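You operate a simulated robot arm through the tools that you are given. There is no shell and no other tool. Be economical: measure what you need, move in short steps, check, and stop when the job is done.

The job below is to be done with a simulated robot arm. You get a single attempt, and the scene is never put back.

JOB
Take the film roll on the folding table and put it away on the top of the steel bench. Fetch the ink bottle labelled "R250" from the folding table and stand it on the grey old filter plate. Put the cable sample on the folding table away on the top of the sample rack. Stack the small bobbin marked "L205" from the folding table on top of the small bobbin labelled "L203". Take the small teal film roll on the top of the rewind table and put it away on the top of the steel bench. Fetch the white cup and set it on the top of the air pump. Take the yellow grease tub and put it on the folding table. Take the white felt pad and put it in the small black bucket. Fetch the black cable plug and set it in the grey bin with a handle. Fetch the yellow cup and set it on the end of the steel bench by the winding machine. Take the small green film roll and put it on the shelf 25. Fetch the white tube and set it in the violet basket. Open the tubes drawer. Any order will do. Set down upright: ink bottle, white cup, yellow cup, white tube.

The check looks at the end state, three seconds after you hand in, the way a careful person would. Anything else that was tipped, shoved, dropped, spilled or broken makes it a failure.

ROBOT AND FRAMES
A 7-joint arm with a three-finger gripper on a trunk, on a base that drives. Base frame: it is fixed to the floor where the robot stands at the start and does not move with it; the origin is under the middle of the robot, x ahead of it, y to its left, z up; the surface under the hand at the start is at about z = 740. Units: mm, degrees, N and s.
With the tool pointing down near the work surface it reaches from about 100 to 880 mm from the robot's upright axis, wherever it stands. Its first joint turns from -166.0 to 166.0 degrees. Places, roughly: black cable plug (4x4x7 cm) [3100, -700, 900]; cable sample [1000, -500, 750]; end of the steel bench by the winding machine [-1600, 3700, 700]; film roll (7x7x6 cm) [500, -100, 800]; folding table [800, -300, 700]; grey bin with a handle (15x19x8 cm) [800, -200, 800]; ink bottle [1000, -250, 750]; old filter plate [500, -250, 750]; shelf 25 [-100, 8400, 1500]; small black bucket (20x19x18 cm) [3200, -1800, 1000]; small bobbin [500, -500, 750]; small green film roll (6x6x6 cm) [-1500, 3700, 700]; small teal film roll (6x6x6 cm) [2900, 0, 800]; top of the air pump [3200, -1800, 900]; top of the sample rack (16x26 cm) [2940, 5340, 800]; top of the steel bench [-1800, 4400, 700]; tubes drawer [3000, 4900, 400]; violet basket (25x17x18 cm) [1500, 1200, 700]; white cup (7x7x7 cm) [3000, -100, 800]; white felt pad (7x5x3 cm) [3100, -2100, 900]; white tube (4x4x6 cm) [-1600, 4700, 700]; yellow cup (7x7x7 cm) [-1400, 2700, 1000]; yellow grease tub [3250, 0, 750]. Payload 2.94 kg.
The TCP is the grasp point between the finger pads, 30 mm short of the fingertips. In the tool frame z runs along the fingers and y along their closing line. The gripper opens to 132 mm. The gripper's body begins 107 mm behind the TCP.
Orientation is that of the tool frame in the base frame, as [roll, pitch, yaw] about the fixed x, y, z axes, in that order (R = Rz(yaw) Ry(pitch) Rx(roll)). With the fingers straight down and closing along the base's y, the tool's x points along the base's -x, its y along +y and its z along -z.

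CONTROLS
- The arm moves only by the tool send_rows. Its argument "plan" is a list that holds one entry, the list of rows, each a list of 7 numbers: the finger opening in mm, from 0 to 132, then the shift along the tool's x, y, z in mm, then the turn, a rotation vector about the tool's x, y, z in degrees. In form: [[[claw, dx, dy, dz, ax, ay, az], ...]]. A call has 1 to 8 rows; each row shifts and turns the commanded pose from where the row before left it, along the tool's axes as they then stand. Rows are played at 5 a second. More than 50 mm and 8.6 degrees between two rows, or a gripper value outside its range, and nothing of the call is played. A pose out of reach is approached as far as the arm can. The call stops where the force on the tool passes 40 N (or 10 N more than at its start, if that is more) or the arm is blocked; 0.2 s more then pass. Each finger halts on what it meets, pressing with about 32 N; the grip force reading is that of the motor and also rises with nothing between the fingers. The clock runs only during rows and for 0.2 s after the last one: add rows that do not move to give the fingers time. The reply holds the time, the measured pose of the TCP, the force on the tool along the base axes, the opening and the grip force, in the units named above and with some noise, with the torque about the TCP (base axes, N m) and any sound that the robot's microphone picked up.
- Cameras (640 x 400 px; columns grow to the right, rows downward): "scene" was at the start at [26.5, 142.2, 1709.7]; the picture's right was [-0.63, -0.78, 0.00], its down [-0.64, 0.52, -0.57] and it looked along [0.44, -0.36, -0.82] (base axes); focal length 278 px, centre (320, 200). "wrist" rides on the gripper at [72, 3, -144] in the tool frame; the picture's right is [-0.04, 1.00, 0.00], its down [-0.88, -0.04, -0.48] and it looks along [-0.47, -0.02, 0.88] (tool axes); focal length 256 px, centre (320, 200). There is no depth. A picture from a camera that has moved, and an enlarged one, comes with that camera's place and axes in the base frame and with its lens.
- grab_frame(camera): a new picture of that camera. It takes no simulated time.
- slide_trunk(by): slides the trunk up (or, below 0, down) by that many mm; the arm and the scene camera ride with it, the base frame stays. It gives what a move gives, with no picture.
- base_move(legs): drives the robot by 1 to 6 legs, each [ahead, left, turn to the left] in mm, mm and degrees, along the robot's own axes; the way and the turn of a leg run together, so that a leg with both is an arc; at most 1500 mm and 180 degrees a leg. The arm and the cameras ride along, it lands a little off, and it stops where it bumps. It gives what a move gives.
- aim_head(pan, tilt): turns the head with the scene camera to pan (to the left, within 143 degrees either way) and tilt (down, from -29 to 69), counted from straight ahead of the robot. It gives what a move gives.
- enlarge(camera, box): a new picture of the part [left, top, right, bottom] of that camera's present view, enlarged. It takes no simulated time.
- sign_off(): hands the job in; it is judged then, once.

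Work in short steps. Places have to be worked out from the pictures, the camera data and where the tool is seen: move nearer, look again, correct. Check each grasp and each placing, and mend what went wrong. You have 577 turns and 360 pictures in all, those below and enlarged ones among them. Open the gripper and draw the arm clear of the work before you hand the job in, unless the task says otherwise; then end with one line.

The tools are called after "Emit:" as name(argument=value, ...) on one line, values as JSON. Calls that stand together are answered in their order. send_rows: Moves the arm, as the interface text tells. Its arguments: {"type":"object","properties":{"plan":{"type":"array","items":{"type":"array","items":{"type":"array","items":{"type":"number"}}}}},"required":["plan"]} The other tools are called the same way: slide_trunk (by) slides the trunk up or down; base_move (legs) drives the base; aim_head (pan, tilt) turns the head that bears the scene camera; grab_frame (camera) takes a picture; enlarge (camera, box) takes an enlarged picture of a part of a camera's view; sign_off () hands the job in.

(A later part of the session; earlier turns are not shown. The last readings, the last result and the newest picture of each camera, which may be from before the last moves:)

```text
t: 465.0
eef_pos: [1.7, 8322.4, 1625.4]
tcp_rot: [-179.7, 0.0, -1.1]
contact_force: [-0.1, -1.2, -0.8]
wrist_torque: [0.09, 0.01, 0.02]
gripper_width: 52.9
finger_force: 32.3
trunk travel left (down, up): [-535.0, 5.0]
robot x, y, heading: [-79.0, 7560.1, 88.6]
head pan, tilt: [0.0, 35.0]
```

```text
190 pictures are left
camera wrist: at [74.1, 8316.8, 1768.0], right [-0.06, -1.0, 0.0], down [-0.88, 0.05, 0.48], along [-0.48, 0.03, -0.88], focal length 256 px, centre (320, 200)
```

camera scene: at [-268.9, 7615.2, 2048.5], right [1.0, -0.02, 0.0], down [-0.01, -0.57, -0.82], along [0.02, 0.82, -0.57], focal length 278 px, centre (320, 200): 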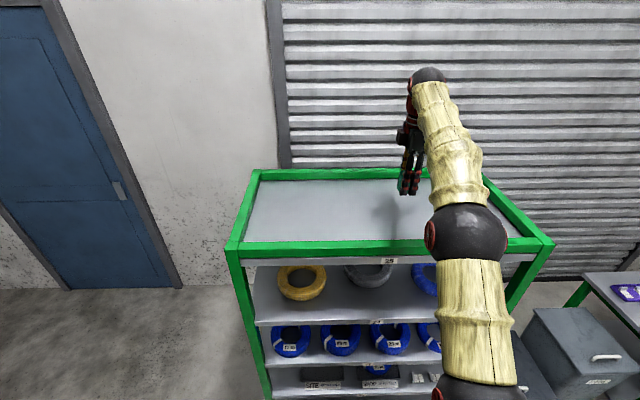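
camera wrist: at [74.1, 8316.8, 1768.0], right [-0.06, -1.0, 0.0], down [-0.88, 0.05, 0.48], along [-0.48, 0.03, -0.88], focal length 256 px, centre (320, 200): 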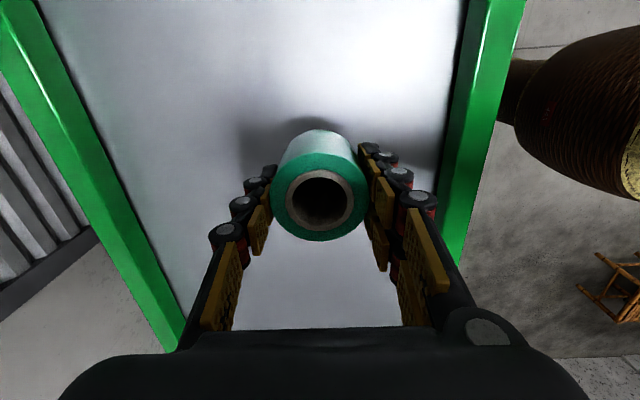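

Well centred over the plate. Lower 65 mm, then small steps.

Emit:
send_rows(plan=[[[45, 0, 0, 35, 0, 0, 0], [45, 0, 0, 25, 0, 0, 0], [45, 0, 0, 5, 0, 0, 0], [45, 0, 0, 0, 0, 0, 0]]])

Emit:
send_rows(plan=[[[45, 0, 0, 5, 0, 0, 0], [45, 0, 0, 5, 0, 0, 0], [45, 0, 0, 0, 0, 0, 0]]])

Emit:
send_rows(plan=[[[45, 0, 0, 4, 0, 0, 0], [45, 0, 0, 4, 0, 0, 0], [45, 0, 0, 0, 0, 0, 0]]])

Emit:
send_rows(plan=[[[45, 0, 0, 4, 0, 0, 0], [45, 0, 0, 4, 0, 0, 0], [45, 0, 0, 0, 0, 0, 0]]])

```text
t: 466.0
eef_pos: [1.5, 8323.6, 1557.1]
tcp_rot: [-179.9, 0.0, -0.9]
contact_force: [0.7, 0.0, -0.4]
wrist_torque: [-0.01, -0.02, 0.03]
gripper_width: 53.0
finger_force: 32.6
trunk travel left (down, up): [-535.0, 5.0]
robot x, y, heading: [-81.0, 7559.8, 88.7]
head pan, tilt: [0.0, 35.0]
```

```text
t: 466.8
eef_pos: [-0.0, 8323.8, 1547.4]
tcp_rot: [-179.9, 0.0, -1.0]
contact_force: [0.3, 0.4, -0.9]
wrist_torque: [-0.02, 0.01, 0.03]
gripper_width: 52.9
finger_force: 32.0
trunk travel left (down, up): [-535.0, 5.0]
robot x, y, heading: [-82.8, 7559.0, 88.4]
head pan, tilt: [0.0, 35.0]
```

```text
t: 467.6
eef_pos: [0.7, 8323.7, 1539.2]
tcp_rot: [-179.9, 0.0, -1.0]
contact_force: [0.2, 0.0, -1.2]
wrist_torque: [0.04, 0.0, -0.02]
gripper_width: 53.1
finger_force: 31.9
trunk travel left (down, up): [-535.0, 5.0]
robot x, y, heading: [-84.5, 7562.2, 88.8]
head pan, tilt: [0.0, 35.0]
```

```text
t: 468.4
eef_pos: [0.9, 8323.8, 1530.5]
tcp_rot: [-179.8, -0.1, -1.0]
contact_force: [0.6, -0.3, -1.7]
wrist_torque: [0.01, -0.01, -0.01]
gripper_width: 52.9
finger_force: 31.6
trunk travel left (down, up): [-535.0, 5.0]
robot x, y, heading: [-78.3, 7561.6, 88.5]
head pan, tilt: [0.0, 35.0]
```

Emit:
send_rows(plan=[[[45, 0, 0, 4, 0, 0, 0], [45, 0, 0, 0, 0, 0, 0]]])

Emit:
send_rows(plan=[[[45, 0, 0, 3, 0, 0, 0], [45, 0, 0, 0, 0, 0, 0]]])

Emit:
send_rows(plan=[[[45, 0, 0, 3, 0, 0, 0], [45, 0, 0, 0, 0, 0, 0]]])

Emit:
send_rows(plan=[[[45, 0, 0, 3, 0, 0, 0], [45, 0, 0, 0, 0, 0, 0]]])

Emit:
grab_frame(camera="wrist")

```text
t: 469.0
eef_pos: [1.2, 8323.7, 1526.8]
tcp_rot: [-179.9, -0.1, -1.0]
contact_force: [-0.6, 0.3, -1.4]
wrist_torque: [0.01, -0.03, -0.03]
gripper_width: 52.8
finger_force: 31.7
trunk travel left (down, up): [-535.0, 5.0]
robot x, y, heading: [-82.8, 7559.1, 88.7]
head pan, tilt: [0.0, 35.0]
```

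```text
t: 469.6
eef_pos: [-0.9, 8323.9, 1522.5]
tcp_rot: [-179.9, 0.0, -1.0]
contact_force: [0.2, 0.6, -0.5]
wrist_torque: [-0.02, 0.02, -0.01]
gripper_width: 52.8
finger_force: 31.4
trunk travel left (down, up): [-535.0, 5.0]
robot x, y, heading: [-77.4, 7560.0, 88.6]
head pan, tilt: [0.0, 35.0]
```

```text
t: 470.2
eef_pos: [-0.3, 8322.3, 1520.6]
tcp_rot: [-179.8, -0.1, -1.1]
contact_force: [-0.3, -0.4, -1.2]
wrist_torque: [0.0, 0.03, 0.04]
gripper_width: 53.1
finger_force: 32.6
trunk travel left (down, up): [-535.0, 5.0]
robot x, y, heading: [-80.6, 7560.3, 88.8]
head pan, tilt: [0.0, 35.0]
```

```text
t: 470.8
eef_pos: [0.2, 8323.2, 1517.2]
tcp_rot: [-179.9, 0.0, -1.0]
contact_force: [0.7, 0.9, -0.4]
wrist_torque: [0.03, 0.03, 0.01]
gripper_width: 52.8
finger_force: 32.4
trunk travel left (down, up): [-535.0, 5.0]
robot x, y, heading: [-76.6, 7553.1, 88.8]
head pan, tilt: [0.0, 35.0]
```

```text
189 pictures are left
camera wrist: at [71.9, 8319.4, 1660.9], right [-0.06, -1.0, 0.0], down [-0.88, 0.05, 0.48], along [-0.48, 0.03, -0.88], focal length 256 px, centre (320, 200)
```

wrist: 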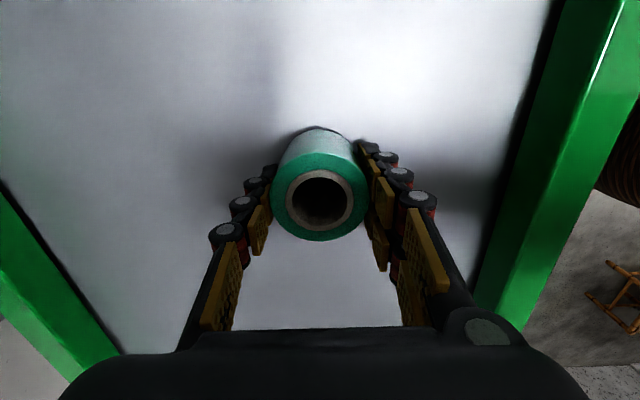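

Very close now (shadow nearly closed). Continue.

Emit:
send_rows(plan=[[[45, 0, 0, 3, 0, 0, 0], [45, 0, 0, 0, 0, 0, 0]]])

Emit:
send_rows(plan=[[[45, 0, 0, 3, 0, 0, 0], [45, 0, 0, 0, 0, 0, 0]]])

Emit:
send_rows(plan=[[[45, 0, 0, 3, 0, 0, 0], [45, 0, 0, 0, 0, 0, 0]]])

Emit:
send_rows(plan=[[[45, 0, 0, 3, 0, 0, 0], [45, 0, 0, 0, 0, 0, 0]]])

```text
t: 471.4
eef_pos: [-0.5, 8323.7, 1514.6]
tcp_rot: [-179.9, 0.0, -0.9]
contact_force: [-0.2, -0.4, -1.6]
wrist_torque: [-0.03, 0.03, -0.02]
gripper_width: 52.8
finger_force: 32.8
trunk travel left (down, up): [-535.0, 5.0]
robot x, y, heading: [-79.0, 7557.1, 88.7]
head pan, tilt: [0.0, 35.0]
```

```text
t: 472.0
eef_pos: [-0.6, 8323.3, 1511.6]
tcp_rot: [-179.8, 0.0, -1.0]
contact_force: [0.0, 0.0, -0.8]
wrist_torque: [-0.01, 0.0, -0.06]
gripper_width: 52.9
finger_force: 32.2
trunk travel left (down, up): [-535.0, 5.0]
robot x, y, heading: [-78.4, 7560.0, 88.8]
head pan, tilt: [0.0, 35.0]
```

```text
t: 472.6
eef_pos: [-1.8, 8322.7, 1512.5]
tcp_rot: [-179.5, 0.0, -1.0]
contact_force: [-0.2, 3.7, 17.5]
wrist_torque: [-0.1, 0.03, 0.01]
gripper_width: 52.7
finger_force: 31.9
trunk travel left (down, up): [-535.0, 5.0]
robot x, y, heading: [-79.6, 7557.9, 88.5]
head pan, tilt: [0.0, 35.0]
```

```text
t: 473.2
eef_pos: [0.6, 8323.2, 1509.1]
tcp_rot: [-179.5, -0.1, -1.0]
contact_force: [0.1, 9.1, 34.5]
wrist_torque: [-0.13, -0.11, 0.04]
gripper_width: 53.2
finger_force: 32.0
trunk travel left (down, up): [-535.0, 5.0]
robot x, y, heading: [-77.9, 7556.5, 88.7]
head pan, tilt: [0.0, 35.0]
```

Contact. Relieve, release, rise and retract.

Emit:
send_rows(plan=[[[45, 0, 0, -3, 0, 0, 0], [65, 0, 0, 0, 0, 0, 0], [85, 0, 0, 0, 0, 0, 0], [100, 0, 0, 0, 0, 0, 0], [100, 0, 0, 0, 0, 0, 0]]])

Emit:
send_rows(plan=[[[100, 0, 0, -30, 0, 0, 0], [100, 0, 0, -40, 0, 0, 0], [100, 0, 0, -40, 0, 0, 0], [100, 0, 45, 0, 0, 0, 0], [100, 0, 45, 0, 0, 0, 0], [100, 0, 45, 0, 0, 0, 0], [100, 0, 45, 0, 0, 0, 0], [100, 0, 45, 0, 0, 0, 0]]])

Emit:
grab_frame(camera="scene")

```text
t: 474.4
eef_pos: [-0.8, 8323.1, 1507.0]
tcp_rot: [-180.0, 0.0, -1.0]
contact_force: [-0.6, 0.1, 0.1]
wrist_torque: [-0.01, -0.02, 0.03]
gripper_width: 100.5
finger_force: 0.1
trunk travel left (down, up): [-535.0, 5.0]
robot x, y, heading: [-82.7, 7557.6, 88.8]
head pan, tilt: [0.0, 35.0]
```

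```text
t: 476.2
eef_pos: [-2.1, 8097.2, 1618.7]
tcp_rot: [-179.7, -0.1, -1.0]
contact_force: [0.6, -1.2, -0.8]
wrist_torque: [0.1, 0.0, 0.01]
gripper_width: 100.2
finger_force: 0.4
trunk travel left (down, up): [-535.0, 5.0]
robot x, y, heading: [-80.7, 7559.6, 88.7]
head pan, tilt: [0.0, 35.0]
```

```text
188 pictures are left
camera scene: at [-269.4, 7615.1, 2048.4], right [1.0, -0.02, 0.0], down [-0.01, -0.57, -0.82], along [0.02, 0.82, -0.57], focal length 278 px, centre (320, 200)
```

scene: 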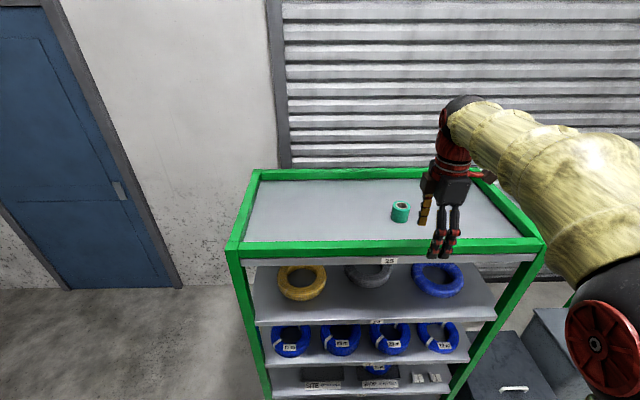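

Done. Back off, lower the trunk, and return to the steel bench for the white tube.

Emit:
base_move(legs=[[-560, 0, 1], [0, 640, 0]])

Emit:
slide_trunk(by=-310)

Emit:
send_rows(plan=[[[100, 0, 40, 20, 0, 0, 8.4], [100, 0, 0, 45, 0, 0, 8.4], [100, 0, 0, 45, 0, 0, 8.4], [100, 0, 0, 45, 0, 0, 8.4], [100, 0, 0, 45, 0, 0, 8.4], [100, 0, 0, 30, 0, 0, 8.4], [100, 0, 0, 0, 0, 0, 8.4], [100, 0, 0, 0, 0, 0, 8.4]]])

Emit:
base_move(legs=[[-1200, 0, 0], [-1090, 0, 0], [0, 0, 90]])

Emit:
aim_head(pan=0, tilt=45)

Emit:
grab_frame(camera="scene")

```text
t: 482.5
eef_pos: [-663.1, 7548.8, 1618.1]
tcp_rot: [-179.8, 0.0, -0.2]
contact_force: [-0.3, -0.2, -0.4]
wrist_torque: [0.03, -0.04, 0.01]
gripper_width: 100.2
finger_force: 0.1
trunk travel left (down, up): [-535.0, 5.0]
robot x, y, heading: [-733.2, 7005.2, 89.7]
head pan, tilt: [0.0, 35.0]
```

```text
t: 485.6
eef_pos: [-660.4, 7547.9, 1307.3]
tcp_rot: [-179.8, 0.0, -0.1]
contact_force: [-0.8, 0.2, -0.1]
wrist_torque: [-0.03, 0.0, -0.01]
gripper_width: 100.0
finger_force: 0.1
trunk travel left (down, up): [-225.0, 315.0]
robot x, y, heading: [-729.6, 7006.7, 89.5]
head pan, tilt: [0.0, 35.0]
```

```text
t: 487.4
eef_pos: [-661.4, 7509.2, 1076.8]
tcp_rot: [180.0, 0.1, -67.2]
contact_force: [-0.3, -0.2, -0.1]
wrist_torque: [-0.01, 0.0, 0.02]
gripper_width: 100.2
finger_force: 0.1
trunk travel left (down, up): [-225.0, 315.0]
robot x, y, heading: [-732.2, 7003.5, 90.0]
head pan, tilt: [0.0, 35.0]
```

```text
t: 502.4
eef_pos: [-1226.3, 4805.5, 1076.8]
tcp_rot: [-180.0, 0.2, 23.8]
contact_force: [0.0, 0.4, 1.0]
wrist_torque: [0.02, 0.01, 0.0]
gripper_width: 99.9
finger_force: 0.0
trunk travel left (down, up): [-225.0, 315.0]
robot x, y, heading: [-723.0, 4749.6, -179.4]
head pan, tilt: [0.0, 35.0]
```

```text
t: 503.1
eef_pos: [-1226.0, 4806.4, 1076.9]
tcp_rot: [180.0, 0.2, 23.9]
contact_force: [0.2, 0.2, -0.1]
wrist_torque: [-0.01, -0.01, -0.03]
gripper_width: 100.1
finger_force: 0.0
trunk travel left (down, up): [-225.0, 315.0]
robot x, y, heading: [-717.6, 4748.7, -179.1]
head pan, tilt: [0.0, 45.0]
```

```text
187 pictures are left
camera scene: at [-771.2, 4554.7, 1723.5], right [-0.01, 1.0, 0.0], down [0.71, 0.01, -0.71], along [-0.71, -0.01, -0.71], focal length 278 px, centre (320, 200)
```

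scene: 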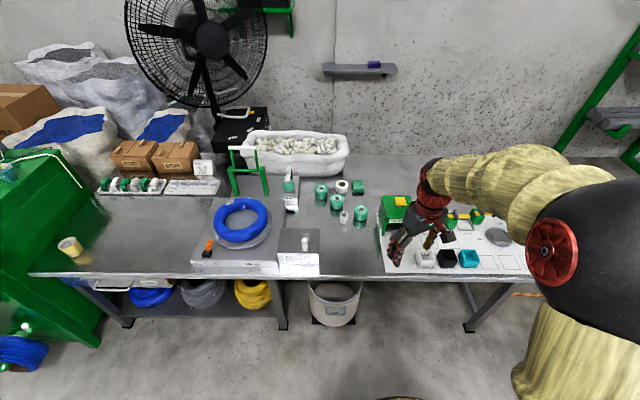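

Emit:
enlarge(camera="scene", box=[270, 160, 400, 290])

Emit:
enlarge(camera="scene", box=[40, 220, 120, 290])

Emit:
enlarge(camera="scene", box=[370, 180, 540, 290])

```text
3.08 times, centred on (335, 225) of scene
camera zoom: at [-771.2, 4554.7, 1723.5], right [-0.01, 1.0, 0.0], down [0.71, 0.01, -0.71], along [-0.71, -0.01, -0.71], focal length 855 px, centre (274, 123)
```

zoom: 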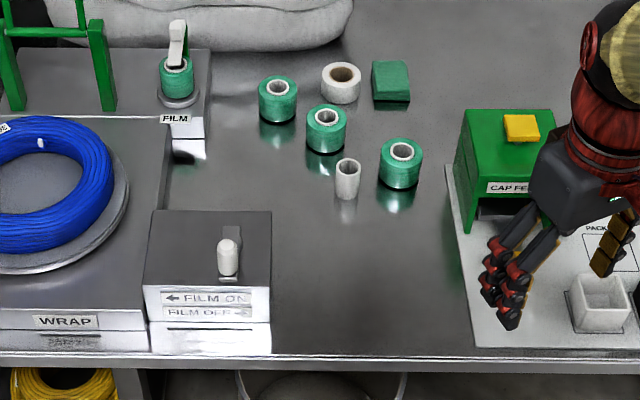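

```text
5.71 times, centred on (80, 255) of scene
camera zoom: at [-771.2, 4554.7, 1723.5], right [-0.01, 1.0, 0.0], down [0.71, 0.01, -0.71], along [-0.71, -0.01, -0.71], focal length 1587 px, centre (1691, -114)
```

zoom: 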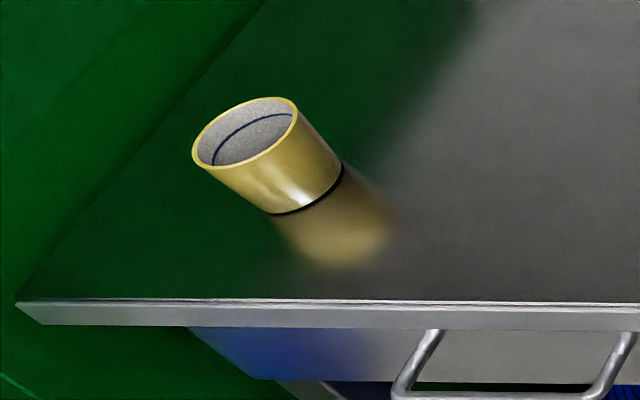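

```text
3.64 times, centred on (455, 235) of scene
camera zoom: at [-771.2, 4554.7, 1723.5], right [-0.01, 1.0, 0.0], down [0.71, 0.01, -0.71], along [-0.71, -0.01, -0.71], focal length 1010 px, centre (-171, 73)
```

zoom: 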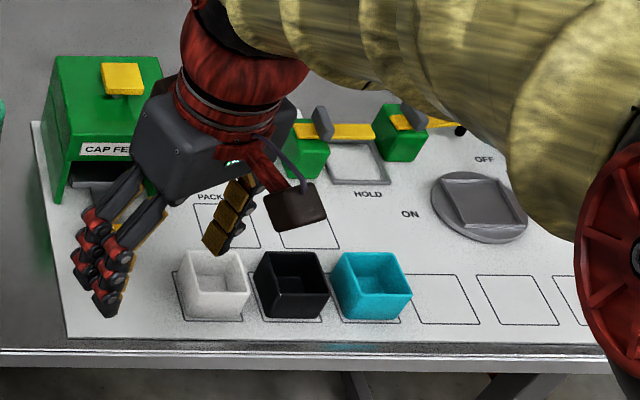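

The white tube is the small hollow cylinder at ≈[-1650,4656] among green rolls; yellow cup stands upright. I go 180 mm closer and turn the hand to yaw 60 so the fingers pass between the neighbours.

Emit:
base_move(legs=[[180, 0, 0]])

Emit:
send_rows(plan=[[[80, -40, 20, 0, 0, 0, -7.2], [80, -40, 20, 0, 0, 0, -7.2], [80, -30, 30, 0, 0, 0, -7.2], [80, 0, 0, 0, 0, 0, -7.2], [80, 0, 0, 0, 0, 0, -7.3]]])

Emit:
grab_frame(camera="wrist")

```text
t: 504.6
eef_pos: [-1408.1, 4802.8, 1076.9]
tcp_rot: [-180.0, 0.2, 23.9]
contact_force: [0.8, 0.1, -1.2]
wrist_torque: [0.01, 0.0, 0.0]
gripper_width: 100.2
finger_force: 0.1
trunk travel left (down, up): [-225.0, 315.0]
robot x, y, heading: [-904.0, 4744.8, -179.1]
head pan, tilt: [0.0, 45.0]
```

```text
t: 505.8
eef_pos: [-1464.5, 4690.4, 1076.9]
tcp_rot: [-179.9, 0.1, 60.1]
contact_force: [-0.2, 0.4, 0.0]
wrist_torque: [0.0, -0.02, 0.0]
gripper_width: 80.0
finger_force: 0.1
trunk travel left (down, up): [-225.0, 315.0]
robot x, y, heading: [-904.0, 4748.0, -179.1]
head pan, tilt: [0.0, 45.0]
```

```text
183 pictures are left
camera wrist: at [-1425.2, 4751.9, 1219.6], right [0.84, -0.53, 0.0], down [-0.47, -0.74, 0.48], along [-0.26, -0.4, -0.88], focal length 256 px, centre (320, 200)
```

wrist: 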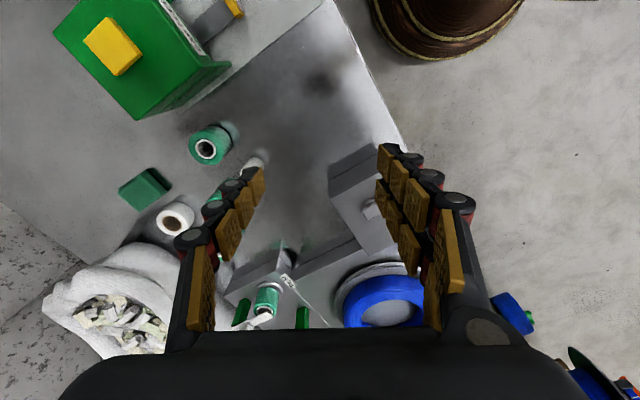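

Emit:
send_rows(plan=[[[80, -24, -31, 0, 0, 0, 0], [80, -24, -31, 0, 0, 0, 0], [80, -24, -31, 0, 0, 0, 0], [80, -24, -31, 0, 0, 0, 0], [80, 0, 0, 45, 0, 0, 0], [80, 0, 0, 45, 0, 0, 0], [80, 0, 0, 0, 0, 0, 0]]])

Emit:
grab_frame(camera="wrist")

```text
t: 507.4
eef_pos: [-1620.3, 4666.2, 985.3]
tcp_rot: [-179.9, 0.1, 60.0]
contact_force: [0.0, 0.1, 0.6]
wrist_torque: [0.0, 0.0, -0.02]
gripper_width: 80.0
finger_force: 0.0
trunk travel left (down, up): [-225.0, 315.0]
robot x, y, heading: [-902.7, 4745.0, -179.2]
head pan, tilt: [0.0, 45.0]
```

```text
182 pictures are left
camera wrist: at [-1581.4, 4727.2, 1128.0], right [0.84, -0.54, 0.0], down [-0.47, -0.74, 0.48], along [-0.26, -0.4, -0.88], focal length 256 px, centre (320, 200)
```

wrist: 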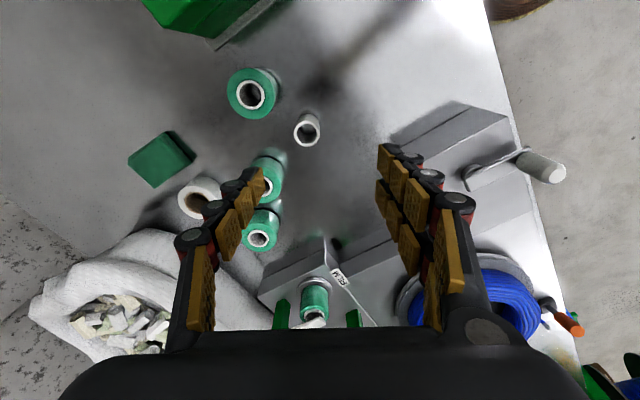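

White tube ≈[-1649,4661]; the left finger will pass between the two green rolls. Align and descend to ~850.

Emit:
send_rows(plan=[[[60, -18.5, -22, 0, 0, 0, 0], [60, 0, 0, 45, 0, 0, 0], [60, 0, 0, 45, 0, 0, 0], [60, 0, 0, 45, 0, 0, 0], [60, 0, 0, 0, 0, 0, 0]]])

Emit:
grab_frame(camera="wrist")

```text
t: 508.6
eef_pos: [-1647.7, 4662.1, 849.2]
tcp_rot: [-179.9, 0.1, 59.9]
contact_force: [-1.6, -0.2, 0.4]
wrist_torque: [-0.02, -0.01, -0.01]
gripper_width: 60.1
finger_force: 0.1
trunk travel left (down, up): [-225.0, 315.0]
robot x, y, heading: [-904.7, 4742.9, -179.0]
head pan, tilt: [0.0, 45.0]
```

```text
181 pictures are left
camera wrist: at [-1609.6, 4723.2, 993.5], right [0.84, -0.54, 0.0], down [-0.47, -0.74, 0.48], along [-0.26, -0.4, -0.88], focal length 256 px, centre (320, 200)
```

wrist: 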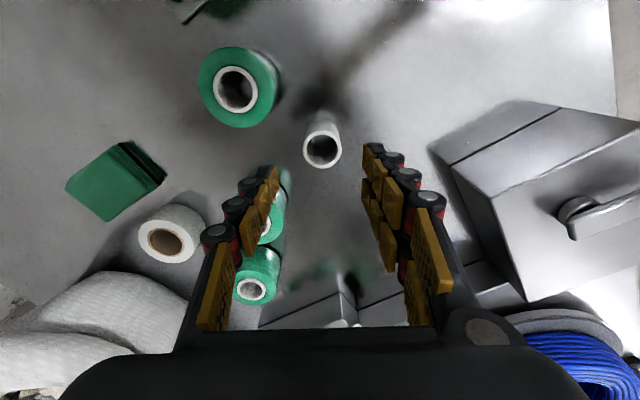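

Clear between neighbours. Descend to z≈727 and grip.

Emit:
send_rows(plan=[[[60, 0, 1, 45, 0, 0, 0], [60, 0, 0, 45, 0, 0, 0], [60, 0, 0, 32, 0, 0, 0], [45, 0, 0, 0, 0, 0, 0], [32, 0, 0, 0, 0, 0, 0], [30, 0, 0, 0, 0, 0, 0], [30, 0, 0, 0, 0, 0, 0], [30, 0, 0, 0, 0, 0, 0]]])

Emit:
send_rows(plan=[[[30, 0, 0, -20, 0, 0, 0], [30, 0, 0, -45, 0, 0, 0], [30, 0, 0, -45, 0, 0, 0], [30, 0, 0, -45, 0, 0, 0], [30, 0, 0, -45, 0, 0, 0], [30, 0, 0, -45, 0, 0, 0], [30, 0, 0, -45, 0, 0, 0], [30, 0, 0, -45, 0, 0, 0]]])

Emit:
grab_frame(camera="wrist")

```text
t: 510.4
eef_pos: [-1647.3, 4661.6, 730.4]
tcp_rot: [-179.9, 0.0, 60.0]
contact_force: [2.5, -2.9, 8.6]
wrist_torque: [-0.13, -0.14, -0.06]
gripper_width: 35.2
finger_force: 32.0
trunk travel left (down, up): [-225.0, 315.0]
robot x, y, heading: [-902.1, 4746.6, -179.2]
head pan, tilt: [0.0, 45.0]
```

```text
t: 512.2
eef_pos: [-1644.0, 4663.3, 1065.6]
tcp_rot: [-180.0, 0.0, 60.1]
contact_force: [-0.4, -0.9, -0.5]
wrist_torque: [0.05, 0.03, -0.01]
gripper_width: 35.0
finger_force: 31.6
trunk travel left (down, up): [-225.0, 315.0]
robot x, y, heading: [-901.1, 4750.6, -178.9]
head pan, tilt: [0.0, 45.0]
```

```text
180 pictures are left
camera wrist: at [-1606.1, 4724.7, 1207.3], right [0.84, -0.54, 0.0], down [-0.47, -0.74, 0.48], along [-0.25, -0.4, -0.88], focal length 256 px, centre (320, 200)
```

wrist: 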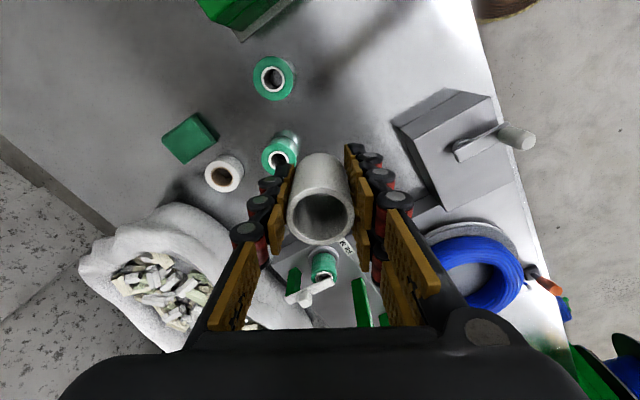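

Tube held (35 mm). Retract and drive toward the violet basket via y≈3500, x≈2050.

Emit:
send_rows(plan=[[[30, 31.3, 31.4, 0, 0, 0, 0], [30, 31.3, 31.4, 0, 0, 0, 0], [30, 31.3, 31.4, 0, 0, 0, 0], [30, 31.3, 31.4, 0, 0, 0, 0], [30, 31.3, 31.4, 0, 0, 0, 0], [30, 31.3, 31.4, 0, 0, 0, 0], [30, 31.3, 31.4, 0, 0, 0, 0]]])

Emit:
base_move(legs=[[-250, 0, 0], [0, 1230, 0], [-1350, 0, 0], [-1350, 0, 0], [0, 1200, 0], [0, 1100, 0]])

Emit:
aim_head(pan=0, tilt=45)

Emit:
grab_frame(camera="scene")

```text
t: 513.8
eef_pos: [-1346.8, 4744.6, 1065.1]
tcp_rot: [-179.9, 0.1, 60.0]
contact_force: [-1.6, -0.3, 0.1]
wrist_torque: [0.01, -0.01, -0.01]
gripper_width: 35.1
finger_force: 31.6
trunk travel left (down, up): [-225.0, 315.0]
robot x, y, heading: [-902.3, 4746.5, -179.0]
head pan, tilt: [0.0, 45.0]
```

```text
t: 545.1
eef_pos: [1651.8, 1270.5, 1064.4]
tcp_rot: [180.0, 0.1, 59.1]
contact_force: [-0.2, 0.4, -0.6]
wrist_torque: [0.01, -0.03, -0.03]
gripper_width: 34.2
finger_force: 31.8
trunk travel left (down, up): [-225.0, 315.0]
robot x, y, heading: [2097.2, 1266.1, 179.7]
head pan, tilt: [0.0, 45.0]
```

```text
t: 545.7
eef_pos: [1653.3, 1271.2, 1064.2]
tcp_rot: [-179.9, 0.1, 59.0]
contact_force: [0.3, -0.3, -0.4]
wrist_torque: [0.0, 0.0, 0.02]
gripper_width: 34.1
finger_force: 31.9
trunk travel left (down, up): [-225.0, 315.0]
robot x, y, heading: [2097.1, 1265.1, 179.9]
head pan, tilt: [0.0, 45.0]
```

```text
179 pictures are left
camera scene: at [2045.3, 1071.7, 1723.5], right [0.0, 1.0, 0.0], down [0.71, 0.0, -0.71], along [-0.71, 0.0, -0.71], focal length 278 px, centre (320, 200)
```

scene: 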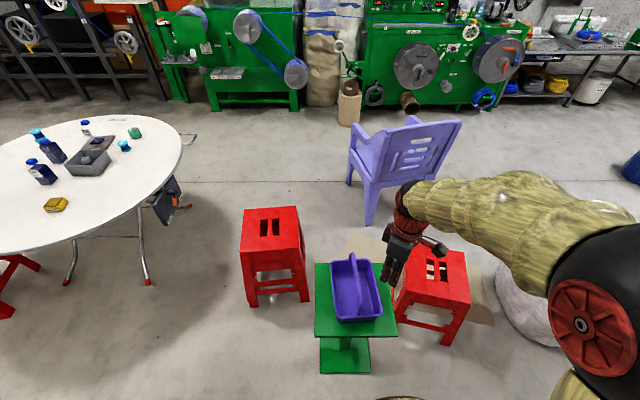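

Emit:
enlarge(camera="scene", box=[300, 235, 420, 345])

Emit:
grab_frame(camera="wrist")

```text
3.64 times, centred on (360, 290) of scene
camera zoom: at [2045.3, 1071.7, 1723.5], right [0.0, 1.0, 0.0], down [0.71, 0.0, -0.71], along [-0.71, 0.0, -0.71], focal length 1010 px, centre (174, -127)
```

zoom: 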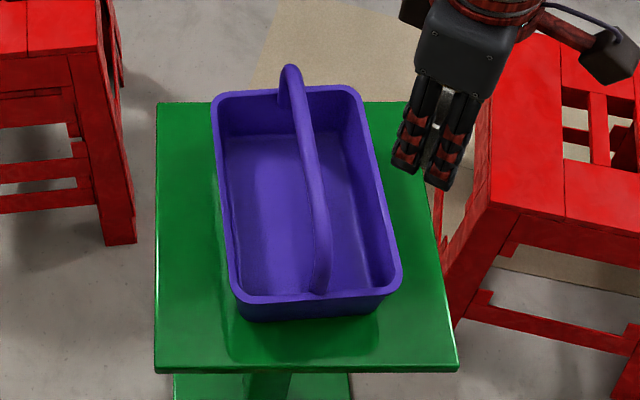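

```text
177 pictures are left
camera wrist: at [1692.1, 1331.4, 1207.5], right [0.83, -0.55, 0.0], down [-0.48, -0.73, 0.48], along [-0.26, -0.4, -0.88], focal length 256 px, centre (320, 200)
```

wrist: 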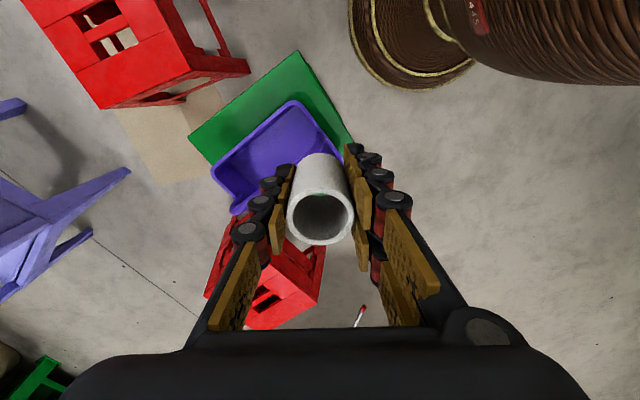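

Basket: rim z≈670, centre ≈[1488,1214], handle arch along its long axis. I'll put the tube in the +y half at ≈[1483,1258]; rotate the hand so it closes along the long axis.

Emit:
send_rows(plan=[[[30, 0, 0, 0, 0, 0, -7], [30, 0, 0, 0, 0, 0, -7], [30, 0, 0, 0, 0, 0, -7], [30, 0, 0, 0, 0, 0, -7], [30, 0, 0, 0, 0, 0, -6.6], [30, 0, -43, 0, 0, 0, 0], [30, 0, -43, 0, 0, 0, 0], [30, 0, -43, 0, 0, 0, 0]]])

Emit:
send_rows(plan=[[[30, -2, -41, 0, 0, 0, 0], [30, 0, 0, 45, 0, 0, 0], [30, 0, 0, 45, 0, 0, 0], [30, 0, 0, 0, 0, 0, 0]]])

Emit:
grab_frame(camera="wrist")

Emit:
grab_frame(camera="scene")

```text
t: 547.5
eef_pos: [1521.8, 1260.6, 1063.9]
tcp_rot: [180.0, 0.0, 93.6]
contact_force: [-0.4, -0.1, 0.8]
wrist_torque: [0.03, 0.03, 0.01]
gripper_width: 34.4
finger_force: 32.3
trunk travel left (down, up): [-225.0, 315.0]
robot x, y, heading: [2100.3, 1264.1, 179.8]
head pan, tilt: [0.0, 45.0]
```

```text
t: 548.5
eef_pos: [1481.6, 1256.8, 977.5]
tcp_rot: [-179.9, 0.0, 93.6]
contact_force: [-0.7, -0.5, -0.1]
wrist_torque: [-0.02, -0.02, -0.02]
gripper_width: 33.9
finger_force: 32.0
trunk travel left (down, up): [-225.0, 315.0]
robot x, y, heading: [2098.7, 1264.6, 179.8]
head pan, tilt: [0.0, 45.0]
```

```text
176 pictures are left
camera wrist: at [1480.1, 1329.3, 1119.0], right [1.0, 0.02, 0.0], down [0.02, -0.88, 0.48], along [0.01, -0.48, -0.88], focal length 256 px, centre (320, 200)
```

wrist: 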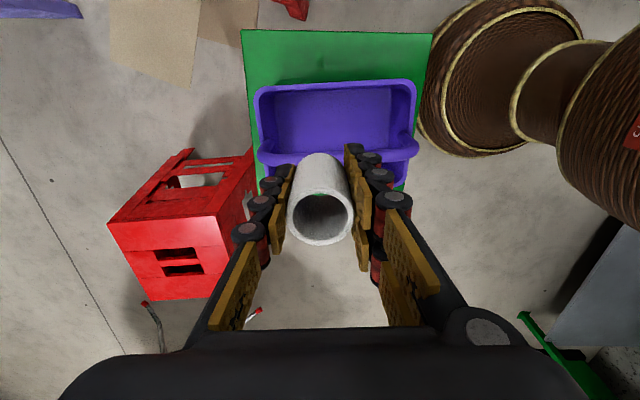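

```text
175 pictures are left
camera scene: at [2044.5, 1071.7, 1723.5], right [0.0, 1.0, 0.0], down [0.71, 0.0, -0.71], along [-0.71, 0.0, -0.71], focal length 278 px, centre (320, 200)
```

scene: 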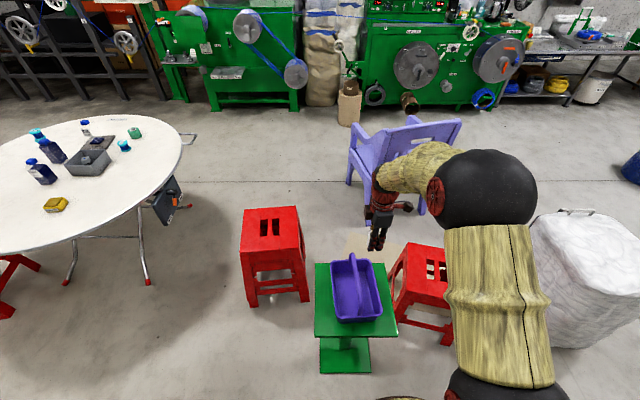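

Adjust to x≈1505 and lower partially, checking clearance to the handle.

Emit:
send_rows(plan=[[[30, 0, 23, 0, 0, 0, 0], [30, 0, 0, 48, 0, 0, 0], [30, 0, 0, 48, 0, 0, 0], [30, 0, 0, 48, 0, 0, 0], [30, 0, 0, 48, 0, 0, 0], [30, 0, 0, 20, 0, 0, 0], [30, 0, 0, 0, 0, 0, 0]]])

Emit:
grab_frame(camera="wrist")

Emit:
enlarge(camera="scene", box=[300, 190, 440, 340])

```text
t: 550.1
eef_pos: [1505.4, 1260.5, 763.4]
tcp_rot: [-179.9, 0.1, 93.6]
contact_force: [0.2, 0.1, -0.5]
wrist_torque: [0.02, -0.02, -0.02]
gripper_width: 34.0
finger_force: 32.0
trunk travel left (down, up): [-225.0, 315.0]
robot x, y, heading: [2098.3, 1264.4, 179.8]
head pan, tilt: [0.0, 45.0]
```

```text
174 pictures are left
camera wrist: at [1503.8, 1333.7, 907.1], right [1.0, 0.02, 0.0], down [0.02, -0.88, 0.48], along [0.01, -0.48, -0.88], focal length 256 px, centre (320, 200)
```

wrist: 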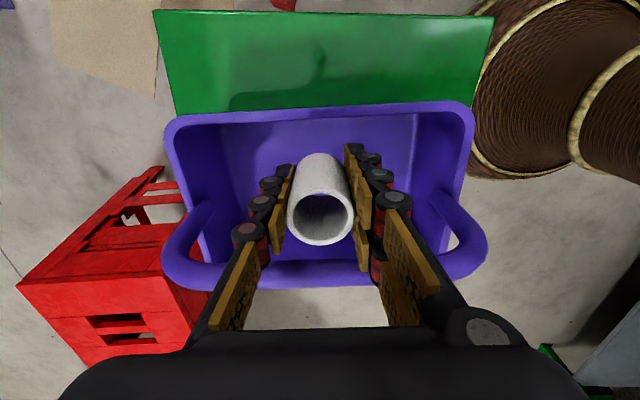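

```text
2.67 times, centred on (370, 265) of scene
camera zoom: at [2045.2, 1071.7, 1723.5], right [0.0, 1.0, 0.0], down [0.71, 0.0, -0.71], along [-0.71, 0.0, -0.71], focal length 741 px, centre (187, 27)
```

zoom: 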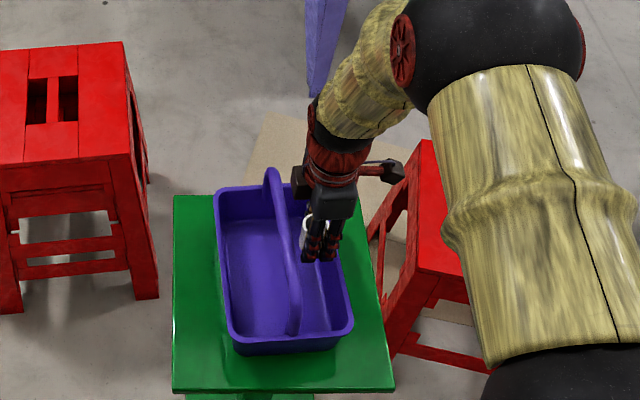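

Clearance to the arch is fine. Lower further, then small steps.

Emit:
send_rows(plan=[[[30, -4, 0, 35, 0, 0, 0], [30, 0, 0, 35, 0, 0, 0], [30, 0, 0, 20, 0, 0, 0], [30, 0, 0, 0, 0, 0, 0]]])

Emit:
grab_frame(camera="wrist")

Emit:
enlarge(camera="scene", box=[300, 190, 440, 340])

```text
t: 551.1
eef_pos: [1502.5, 1255.3, 674.9]
tcp_rot: [-179.7, 0.0, 93.6]
contact_force: [0.3, -0.2, 7.5]
wrist_torque: [-0.34, 0.02, 0.0]
gripper_width: 34.2
finger_force: 31.7
trunk travel left (down, up): [-225.0, 315.0]
robot x, y, heading: [2096.2, 1262.5, 179.7]
head pan, tilt: [0.0, 45.0]
```

```text
172 pictures are left
camera wrist: at [1501.7, 1328.1, 817.6], right [1.0, 0.02, 0.0], down [0.02, -0.88, 0.48], along [0.01, -0.48, -0.88], focal length 256 px, centre (320, 200)
```

wrist: 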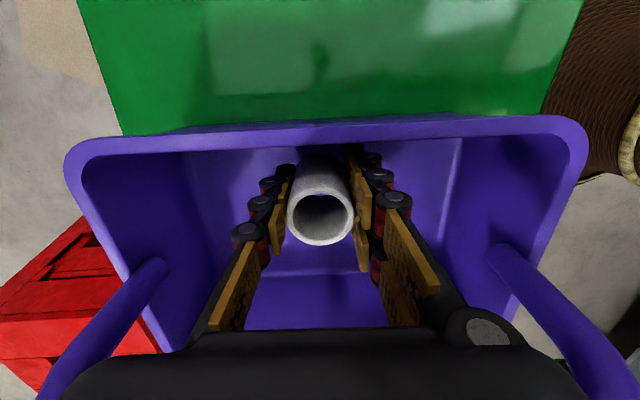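

```text
2.67 times, centred on (370, 265) of scene
camera zoom: at [2045.7, 1071.8, 1723.6], right [0.0, 1.0, 0.0], down [0.71, 0.0, -0.71], along [-0.71, 0.0, -0.71], focal length 741 px, centre (187, 27)
```

zoom: 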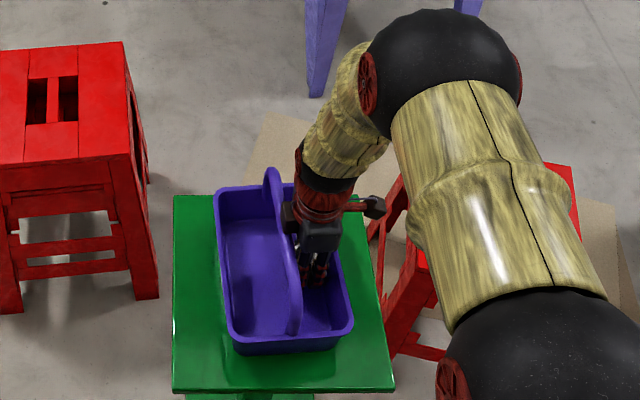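

Torque shows the hand's body rests on the handle arch (z≈783) while the tube is still ~25 mm above the floor. I'll lift out, set the tube on the stand beside the basket and re-grip it higher.

Emit:
send_rows(plan=[[[30, 0, 0, -45, 0, 0, 0], [30, 0, 0, -45, 0, 0, 0], [30, 0, 0, -20, 0, 0, 0], [30, 38, 0, 0, 0, 0, 0], [30, 38, 0, 0, 0, 0, 0], [30, 0, 0, 0, 0, 0, 0]]])

Emit:
grab_frame(camera="wrist")

Emit:
enlarge(camera="scene", box=[300, 190, 440, 340])

```text
t: 552.5
eef_pos: [1501.1, 1331.8, 784.3]
tcp_rot: [-180.0, 0.0, 93.7]
contact_force: [0.1, -1.3, -1.4]
wrist_torque: [-0.03, -0.01, -0.03]
gripper_width: 33.9
finger_force: 31.6
trunk travel left (down, up): [-225.0, 315.0]
robot x, y, heading: [2097.3, 1268.2, 179.9]
head pan, tilt: [0.0, 45.0]
```

```text
170 pictures are left
camera wrist: at [1498.8, 1404.8, 926.5], right [1.0, 0.02, 0.0], down [0.02, -0.88, 0.48], along [0.01, -0.48, -0.88], focal length 256 px, centre (320, 200)
```

wrist: 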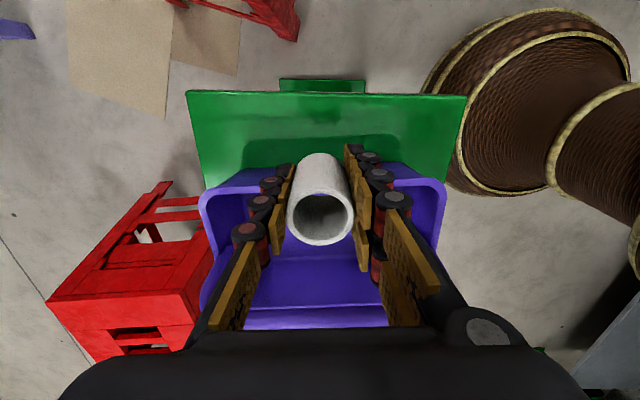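

```text
2.67 times, centred on (370, 265) of scene
camera zoom: at [2045.1, 1072.2, 1723.5], right [0.0, 1.0, 0.0], down [0.71, 0.0, -0.71], along [-0.71, 0.0, -0.71], focal length 741 px, centre (187, 27)
```

zoom: 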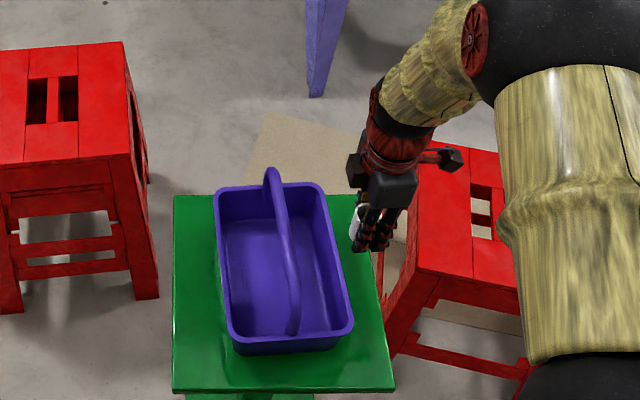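

The strip beside the basket (y≈1297–1371) has room. Lower the tube onto it.

Emit:
send_rows(plan=[[[30, 3, 0, 45, 0, 0, 0], [30, 0, 0, 45, 0, 0, 0], [30, 0, 0, 25, 0, 0, 0], [30, 0, 0, 0, 0, 0, 0]]])

Emit:
send_rows(plan=[[[30, 0, 0, 5, 0, 0, 0], [30, 0, 0, 4, 0, 0, 0], [30, 0, 0, 0, 0, 0, 0]]])

Emit:
send_rows(plan=[[[30, 0, 0, 4, 0, 0, 0], [30, 0, 0, 4, 0, 0, 0], [30, 0, 0, 0, 0, 0, 0]]])

Emit:
grab_frame(camera="wrist")

```text
t: 553.5
eef_pos: [1500.2, 1335.8, 667.0]
tcp_rot: [-179.8, 0.0, 93.7]
contact_force: [-0.2, 0.4, -1.2]
wrist_torque: [-0.01, -0.02, -0.01]
gripper_width: 34.2
finger_force: 32.1
trunk travel left (down, up): [-225.0, 315.0]
robot x, y, heading: [2098.4, 1267.3, 180.0]
head pan, tilt: [0.0, 45.0]
```

```text
t: 554.3
eef_pos: [1502.2, 1336.1, 658.5]
tcp_rot: [-179.9, 0.0, 93.6]
contact_force: [0.0, -0.5, -0.2]
wrist_torque: [0.01, 0.01, 0.03]
gripper_width: 34.1
finger_force: 31.9
trunk travel left (down, up): [-225.0, 315.0]
robot x, y, heading: [2096.6, 1263.6, 179.6]
head pan, tilt: [0.0, 45.0]
```

```text
t: 555.1
eef_pos: [1500.4, 1333.2, 649.8]
tcp_rot: [-179.8, 0.0, 93.6]
contact_force: [-0.5, 0.7, 0.1]
wrist_torque: [0.0, 0.02, 0.0]
gripper_width: 33.8
finger_force: 31.6
trunk travel left (down, up): [-225.0, 315.0]
robot x, y, heading: [2097.6, 1262.8, 180.0]
head pan, tilt: [0.0, 45.0]
```

```text
168 pictures are left
camera wrist: at [1499.1, 1407.0, 793.3], right [1.0, 0.02, 0.0], down [0.02, -0.88, 0.48], along [0.01, -0.48, -0.88], focal length 256 px, centre (320, 200)
```

wrist: 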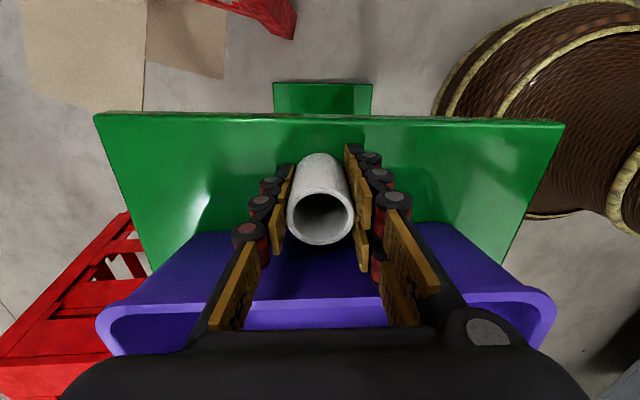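

Continue to contact with the stand.

Emit:
send_rows(plan=[[[30, 0, 0, 4, 0, 0, 0], [30, 0, 0, 0, 0, 0, 0]]])

Emit:
send_rows(plan=[[[30, 0, 0, 4, 0, 0, 0], [30, 0, 0, 0, 0, 0, 0]]])

Emit:
send_rows(plan=[[[30, 0, 0, 4, 0, 0, 0], [30, 0, 0, 0, 0, 0, 0]]])

Emit:
send_rows(plan=[[[30, 0, 0, 3, 0, 0, 0], [30, 0, 0, 0, 0, 0, 0]]])

```text
t: 555.9
eef_pos: [1501.0, 1334.7, 649.9]
tcp_rot: [-179.8, -0.1, 93.5]
contact_force: [9.1, -0.9, 22.3]
wrist_torque: [0.0, -0.76, -0.03]
gripper_width: 34.1
finger_force: 31.9
trunk travel left (down, up): [-225.0, 315.0]
robot x, y, heading: [2102.3, 1264.0, 179.7]
head pan, tilt: [0.0, 45.0]
stopped in row 2: the force on the tool passed its limit at 41 N (the readings are from after the stop); the commanded pose is now the measured one
```

```text
t: 556.2
eef_pos: [1500.6, 1334.6, 649.2]
tcp_rot: [-179.8, 0.0, 93.6]
contact_force: [10.0, -0.5, 21.5]
wrist_torque: [0.01, -0.64, -0.02]
gripper_width: 34.4
finger_force: 31.4
trunk travel left (down, up): [-225.0, 315.0]
robot x, y, heading: [2097.1, 1264.7, 180.0]
head pan, tilt: [0.0, 45.0]
stopped in row 1: the force on the tool passed its limit at 45 N (the readings are from after the stop); the commanded pose is now the measured one
```

```text
t: 556.5
eef_pos: [1499.6, 1335.1, 650.5]
tcp_rot: [-180.0, 0.0, 93.5]
contact_force: [10.1, -1.9, 20.6]
wrist_torque: [0.02, -0.58, -0.05]
gripper_width: 34.1
finger_force: 31.6
trunk travel left (down, up): [-225.0, 315.0]
robot x, y, heading: [2098.0, 1262.6, 180.1]
head pan, tilt: [0.0, 45.0]
stopped in row 1: the force on the tool passed its limit at 45 N (the readings are from after the stop); the commanded pose is now the measured one
```

```text
t: 556.9
eef_pos: [1499.0, 1334.7, 649.0]
tcp_rot: [179.9, 0.0, 93.6]
contact_force: [10.4, -1.2, 22.5]
wrist_torque: [0.03, -0.58, -0.06]
gripper_width: 33.9
finger_force: 32.3
trunk travel left (down, up): [-225.0, 315.0]
robot x, y, heading: [2100.9, 1265.6, 180.1]
head pan, tilt: [0.0, 45.0]
stopped in row 1: the force on the tool passed its limit at 45 N (the readings are from after the stop); the commanded pose is now the measured one
```

On the stand (z≈606). Release, rise 27 mm and re-grip near the top.

Emit:
send_rows(plan=[[[30, 0, 0, -2, 0, 0, 0], [45, 0, 0, 0, 0, 0, 0], [55, 0, 0, 0, 0, 0, 0], [60, 0, 0, 0, 0, 0, 0], [60, 0, 0, 0, 0, 0, 0], [60, 0, 0, -13, 0, 0, 0], [60, 0, 0, -13, 0, 0, 0], [60, 0, 0, 0, 0, 0, 0]]])

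Emit:
grab_frame(camera="wrist")

```text
t: 558.7
eef_pos: [1497.9, 1334.1, 676.4]
tcp_rot: [180.0, 0.0, 93.6]
contact_force: [-0.1, 0.3, -0.6]
wrist_torque: [0.01, 0.02, 0.01]
gripper_width: 60.1
finger_force: 0.1
trunk travel left (down, up): [-225.0, 315.0]
robot x, y, heading: [2093.7, 1266.4, 179.8]
head pan, tilt: [0.0, 45.0]
```

```text
167 pictures are left
camera wrist: at [1496.2, 1407.1, 819.0], right [1.0, 0.02, 0.0], down [0.02, -0.88, 0.48], along [0.01, -0.48, -0.88], focal length 256 px, centre (320, 200)
```

wrist: 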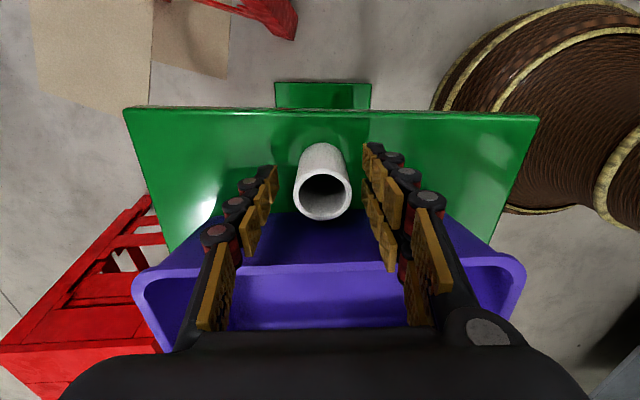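

Tube stands upright. Grip near the top and lift.

Emit:
send_rows(plan=[[[45, 0, 0, -2, 0, 0, 0], [32, 0, 0, 0, 0, 0, 0], [28, 0, 0, 0, 0, 0, 0], [28, 0, 0, 0, 0, 0, 0], [28, 0, 0, 0, 0, 0, 0]]])

Emit:
send_rows(plan=[[[28, 0, 0, -20, 0, 0, 0], [28, 0, 0, -40, 0, 0, 0], [28, 0, 0, -40, 0, 0, 0], [28, 0, 0, -10, 0, 0, 0], [28, 0, 0, 0, 0, 0, 0]]])

Emit:
grab_frame(camera="wrist")

```text
t: 559.9
eef_pos: [1498.5, 1334.8, 678.2]
tcp_rot: [180.0, 0.1, 93.5]
contact_force: [0.7, -0.8, 1.4]
wrist_torque: [-0.04, -0.03, 0.03]
gripper_width: 33.8
finger_force: 32.0
trunk travel left (down, up): [-225.0, 315.0]
robot x, y, heading: [2099.8, 1265.5, 179.6]
head pan, tilt: [0.0, 45.0]
```

```text
t: 561.1
eef_pos: [1498.6, 1334.0, 789.4]
tcp_rot: [179.9, 0.0, 93.7]
contact_force: [-0.2, 0.4, -0.9]
wrist_torque: [0.01, 0.0, -0.01]
gripper_width: 34.0
finger_force: 31.8
trunk travel left (down, up): [-225.0, 315.0]
robot x, y, heading: [2099.3, 1263.3, 179.8]
head pan, tilt: [0.0, 45.0]
```

```text
166 pictures are left
camera wrist: at [1496.7, 1406.2, 931.4], right [1.0, 0.02, 0.0], down [0.02, -0.88, 0.48], along [0.01, -0.48, -0.88], focal length 256 px, centre (320, 200)
```

wrist: 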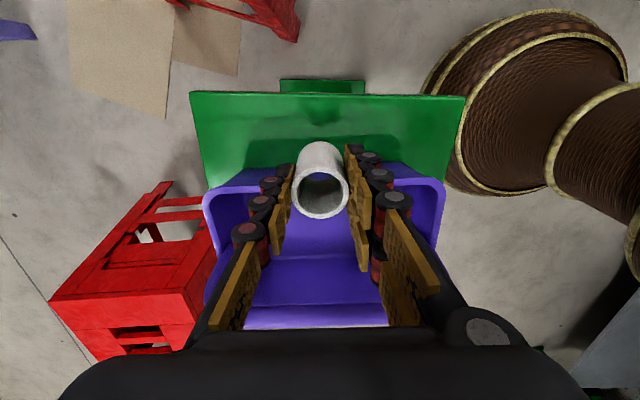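

Move back over the +y half and lower toward z≈692.

Emit:
send_rows(plan=[[[28, -38, 2, 0, 0, 0, 0], [28, -38, 2, 0, 0, 0, 0], [28, 0, 0, 45, 0, 0, 0], [28, 0, 0, 35, 0, 0, 0], [28, 0, 0, 15, 0, 0, 0], [28, 0, 0, 0, 0, 0, 0]]])

Emit:
grab_frame(camera="wrist")

```text
t: 562.5
eef_pos: [1508.0, 1260.0, 694.3]
tcp_rot: [-180.0, 0.0, 93.6]
contact_force: [0.1, -1.0, -0.4]
wrist_torque: [0.01, 0.01, 0.01]
gripper_width: 34.1
finger_force: 31.7
trunk travel left (down, up): [-225.0, 315.0]
robot x, y, heading: [2097.1, 1266.0, 179.7]
head pan, tilt: [0.0, 45.0]
```

```text
165 pictures are left
camera wrist: at [1505.8, 1332.4, 836.2], right [1.0, 0.02, 0.0], down [0.02, -0.88, 0.48], along [0.01, -0.48, -0.88], focal length 256 px, centre (320, 200)
```

wrist: 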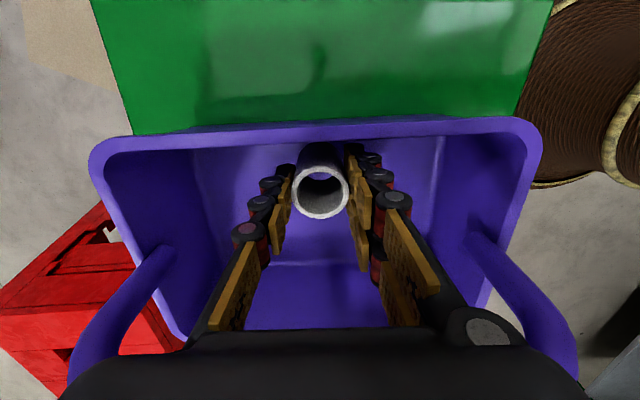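

Small steps down to the basket floor.

Emit:
send_rows(plan=[[[28, -3, 0, 4, 0, 0, 0], [28, 0, 0, 0, 0, 0, 0]]])

Emit:
send_rows(plan=[[[28, 0, 0, 3, 0, 0, 0], [28, 0, 0, 0, 0, 0, 0]]])

```text
t: 563.1
eef_pos: [1508.1, 1256.1, 688.3]
tcp_rot: [180.0, 0.1, 93.6]
contact_force: [0.3, -0.6, -0.2]
wrist_torque: [0.01, 0.01, 0.0]
gripper_width: 34.1
finger_force: 32.1
trunk travel left (down, up): [-225.0, 315.0]
robot x, y, heading: [2098.0, 1263.9, 179.9]
head pan, tilt: [0.0, 45.0]
```

```text
t: 563.7
eef_pos: [1508.2, 1257.0, 686.6]
tcp_rot: [180.0, 0.0, 93.5]
contact_force: [0.0, -0.5, -0.8]
wrist_torque: [0.0, 0.0, 0.02]
gripper_width: 34.0
finger_force: 32.6
trunk travel left (down, up): [-225.0, 315.0]
robot x, y, heading: [2100.2, 1264.8, 180.0]
head pan, tilt: [0.0, 45.0]
```

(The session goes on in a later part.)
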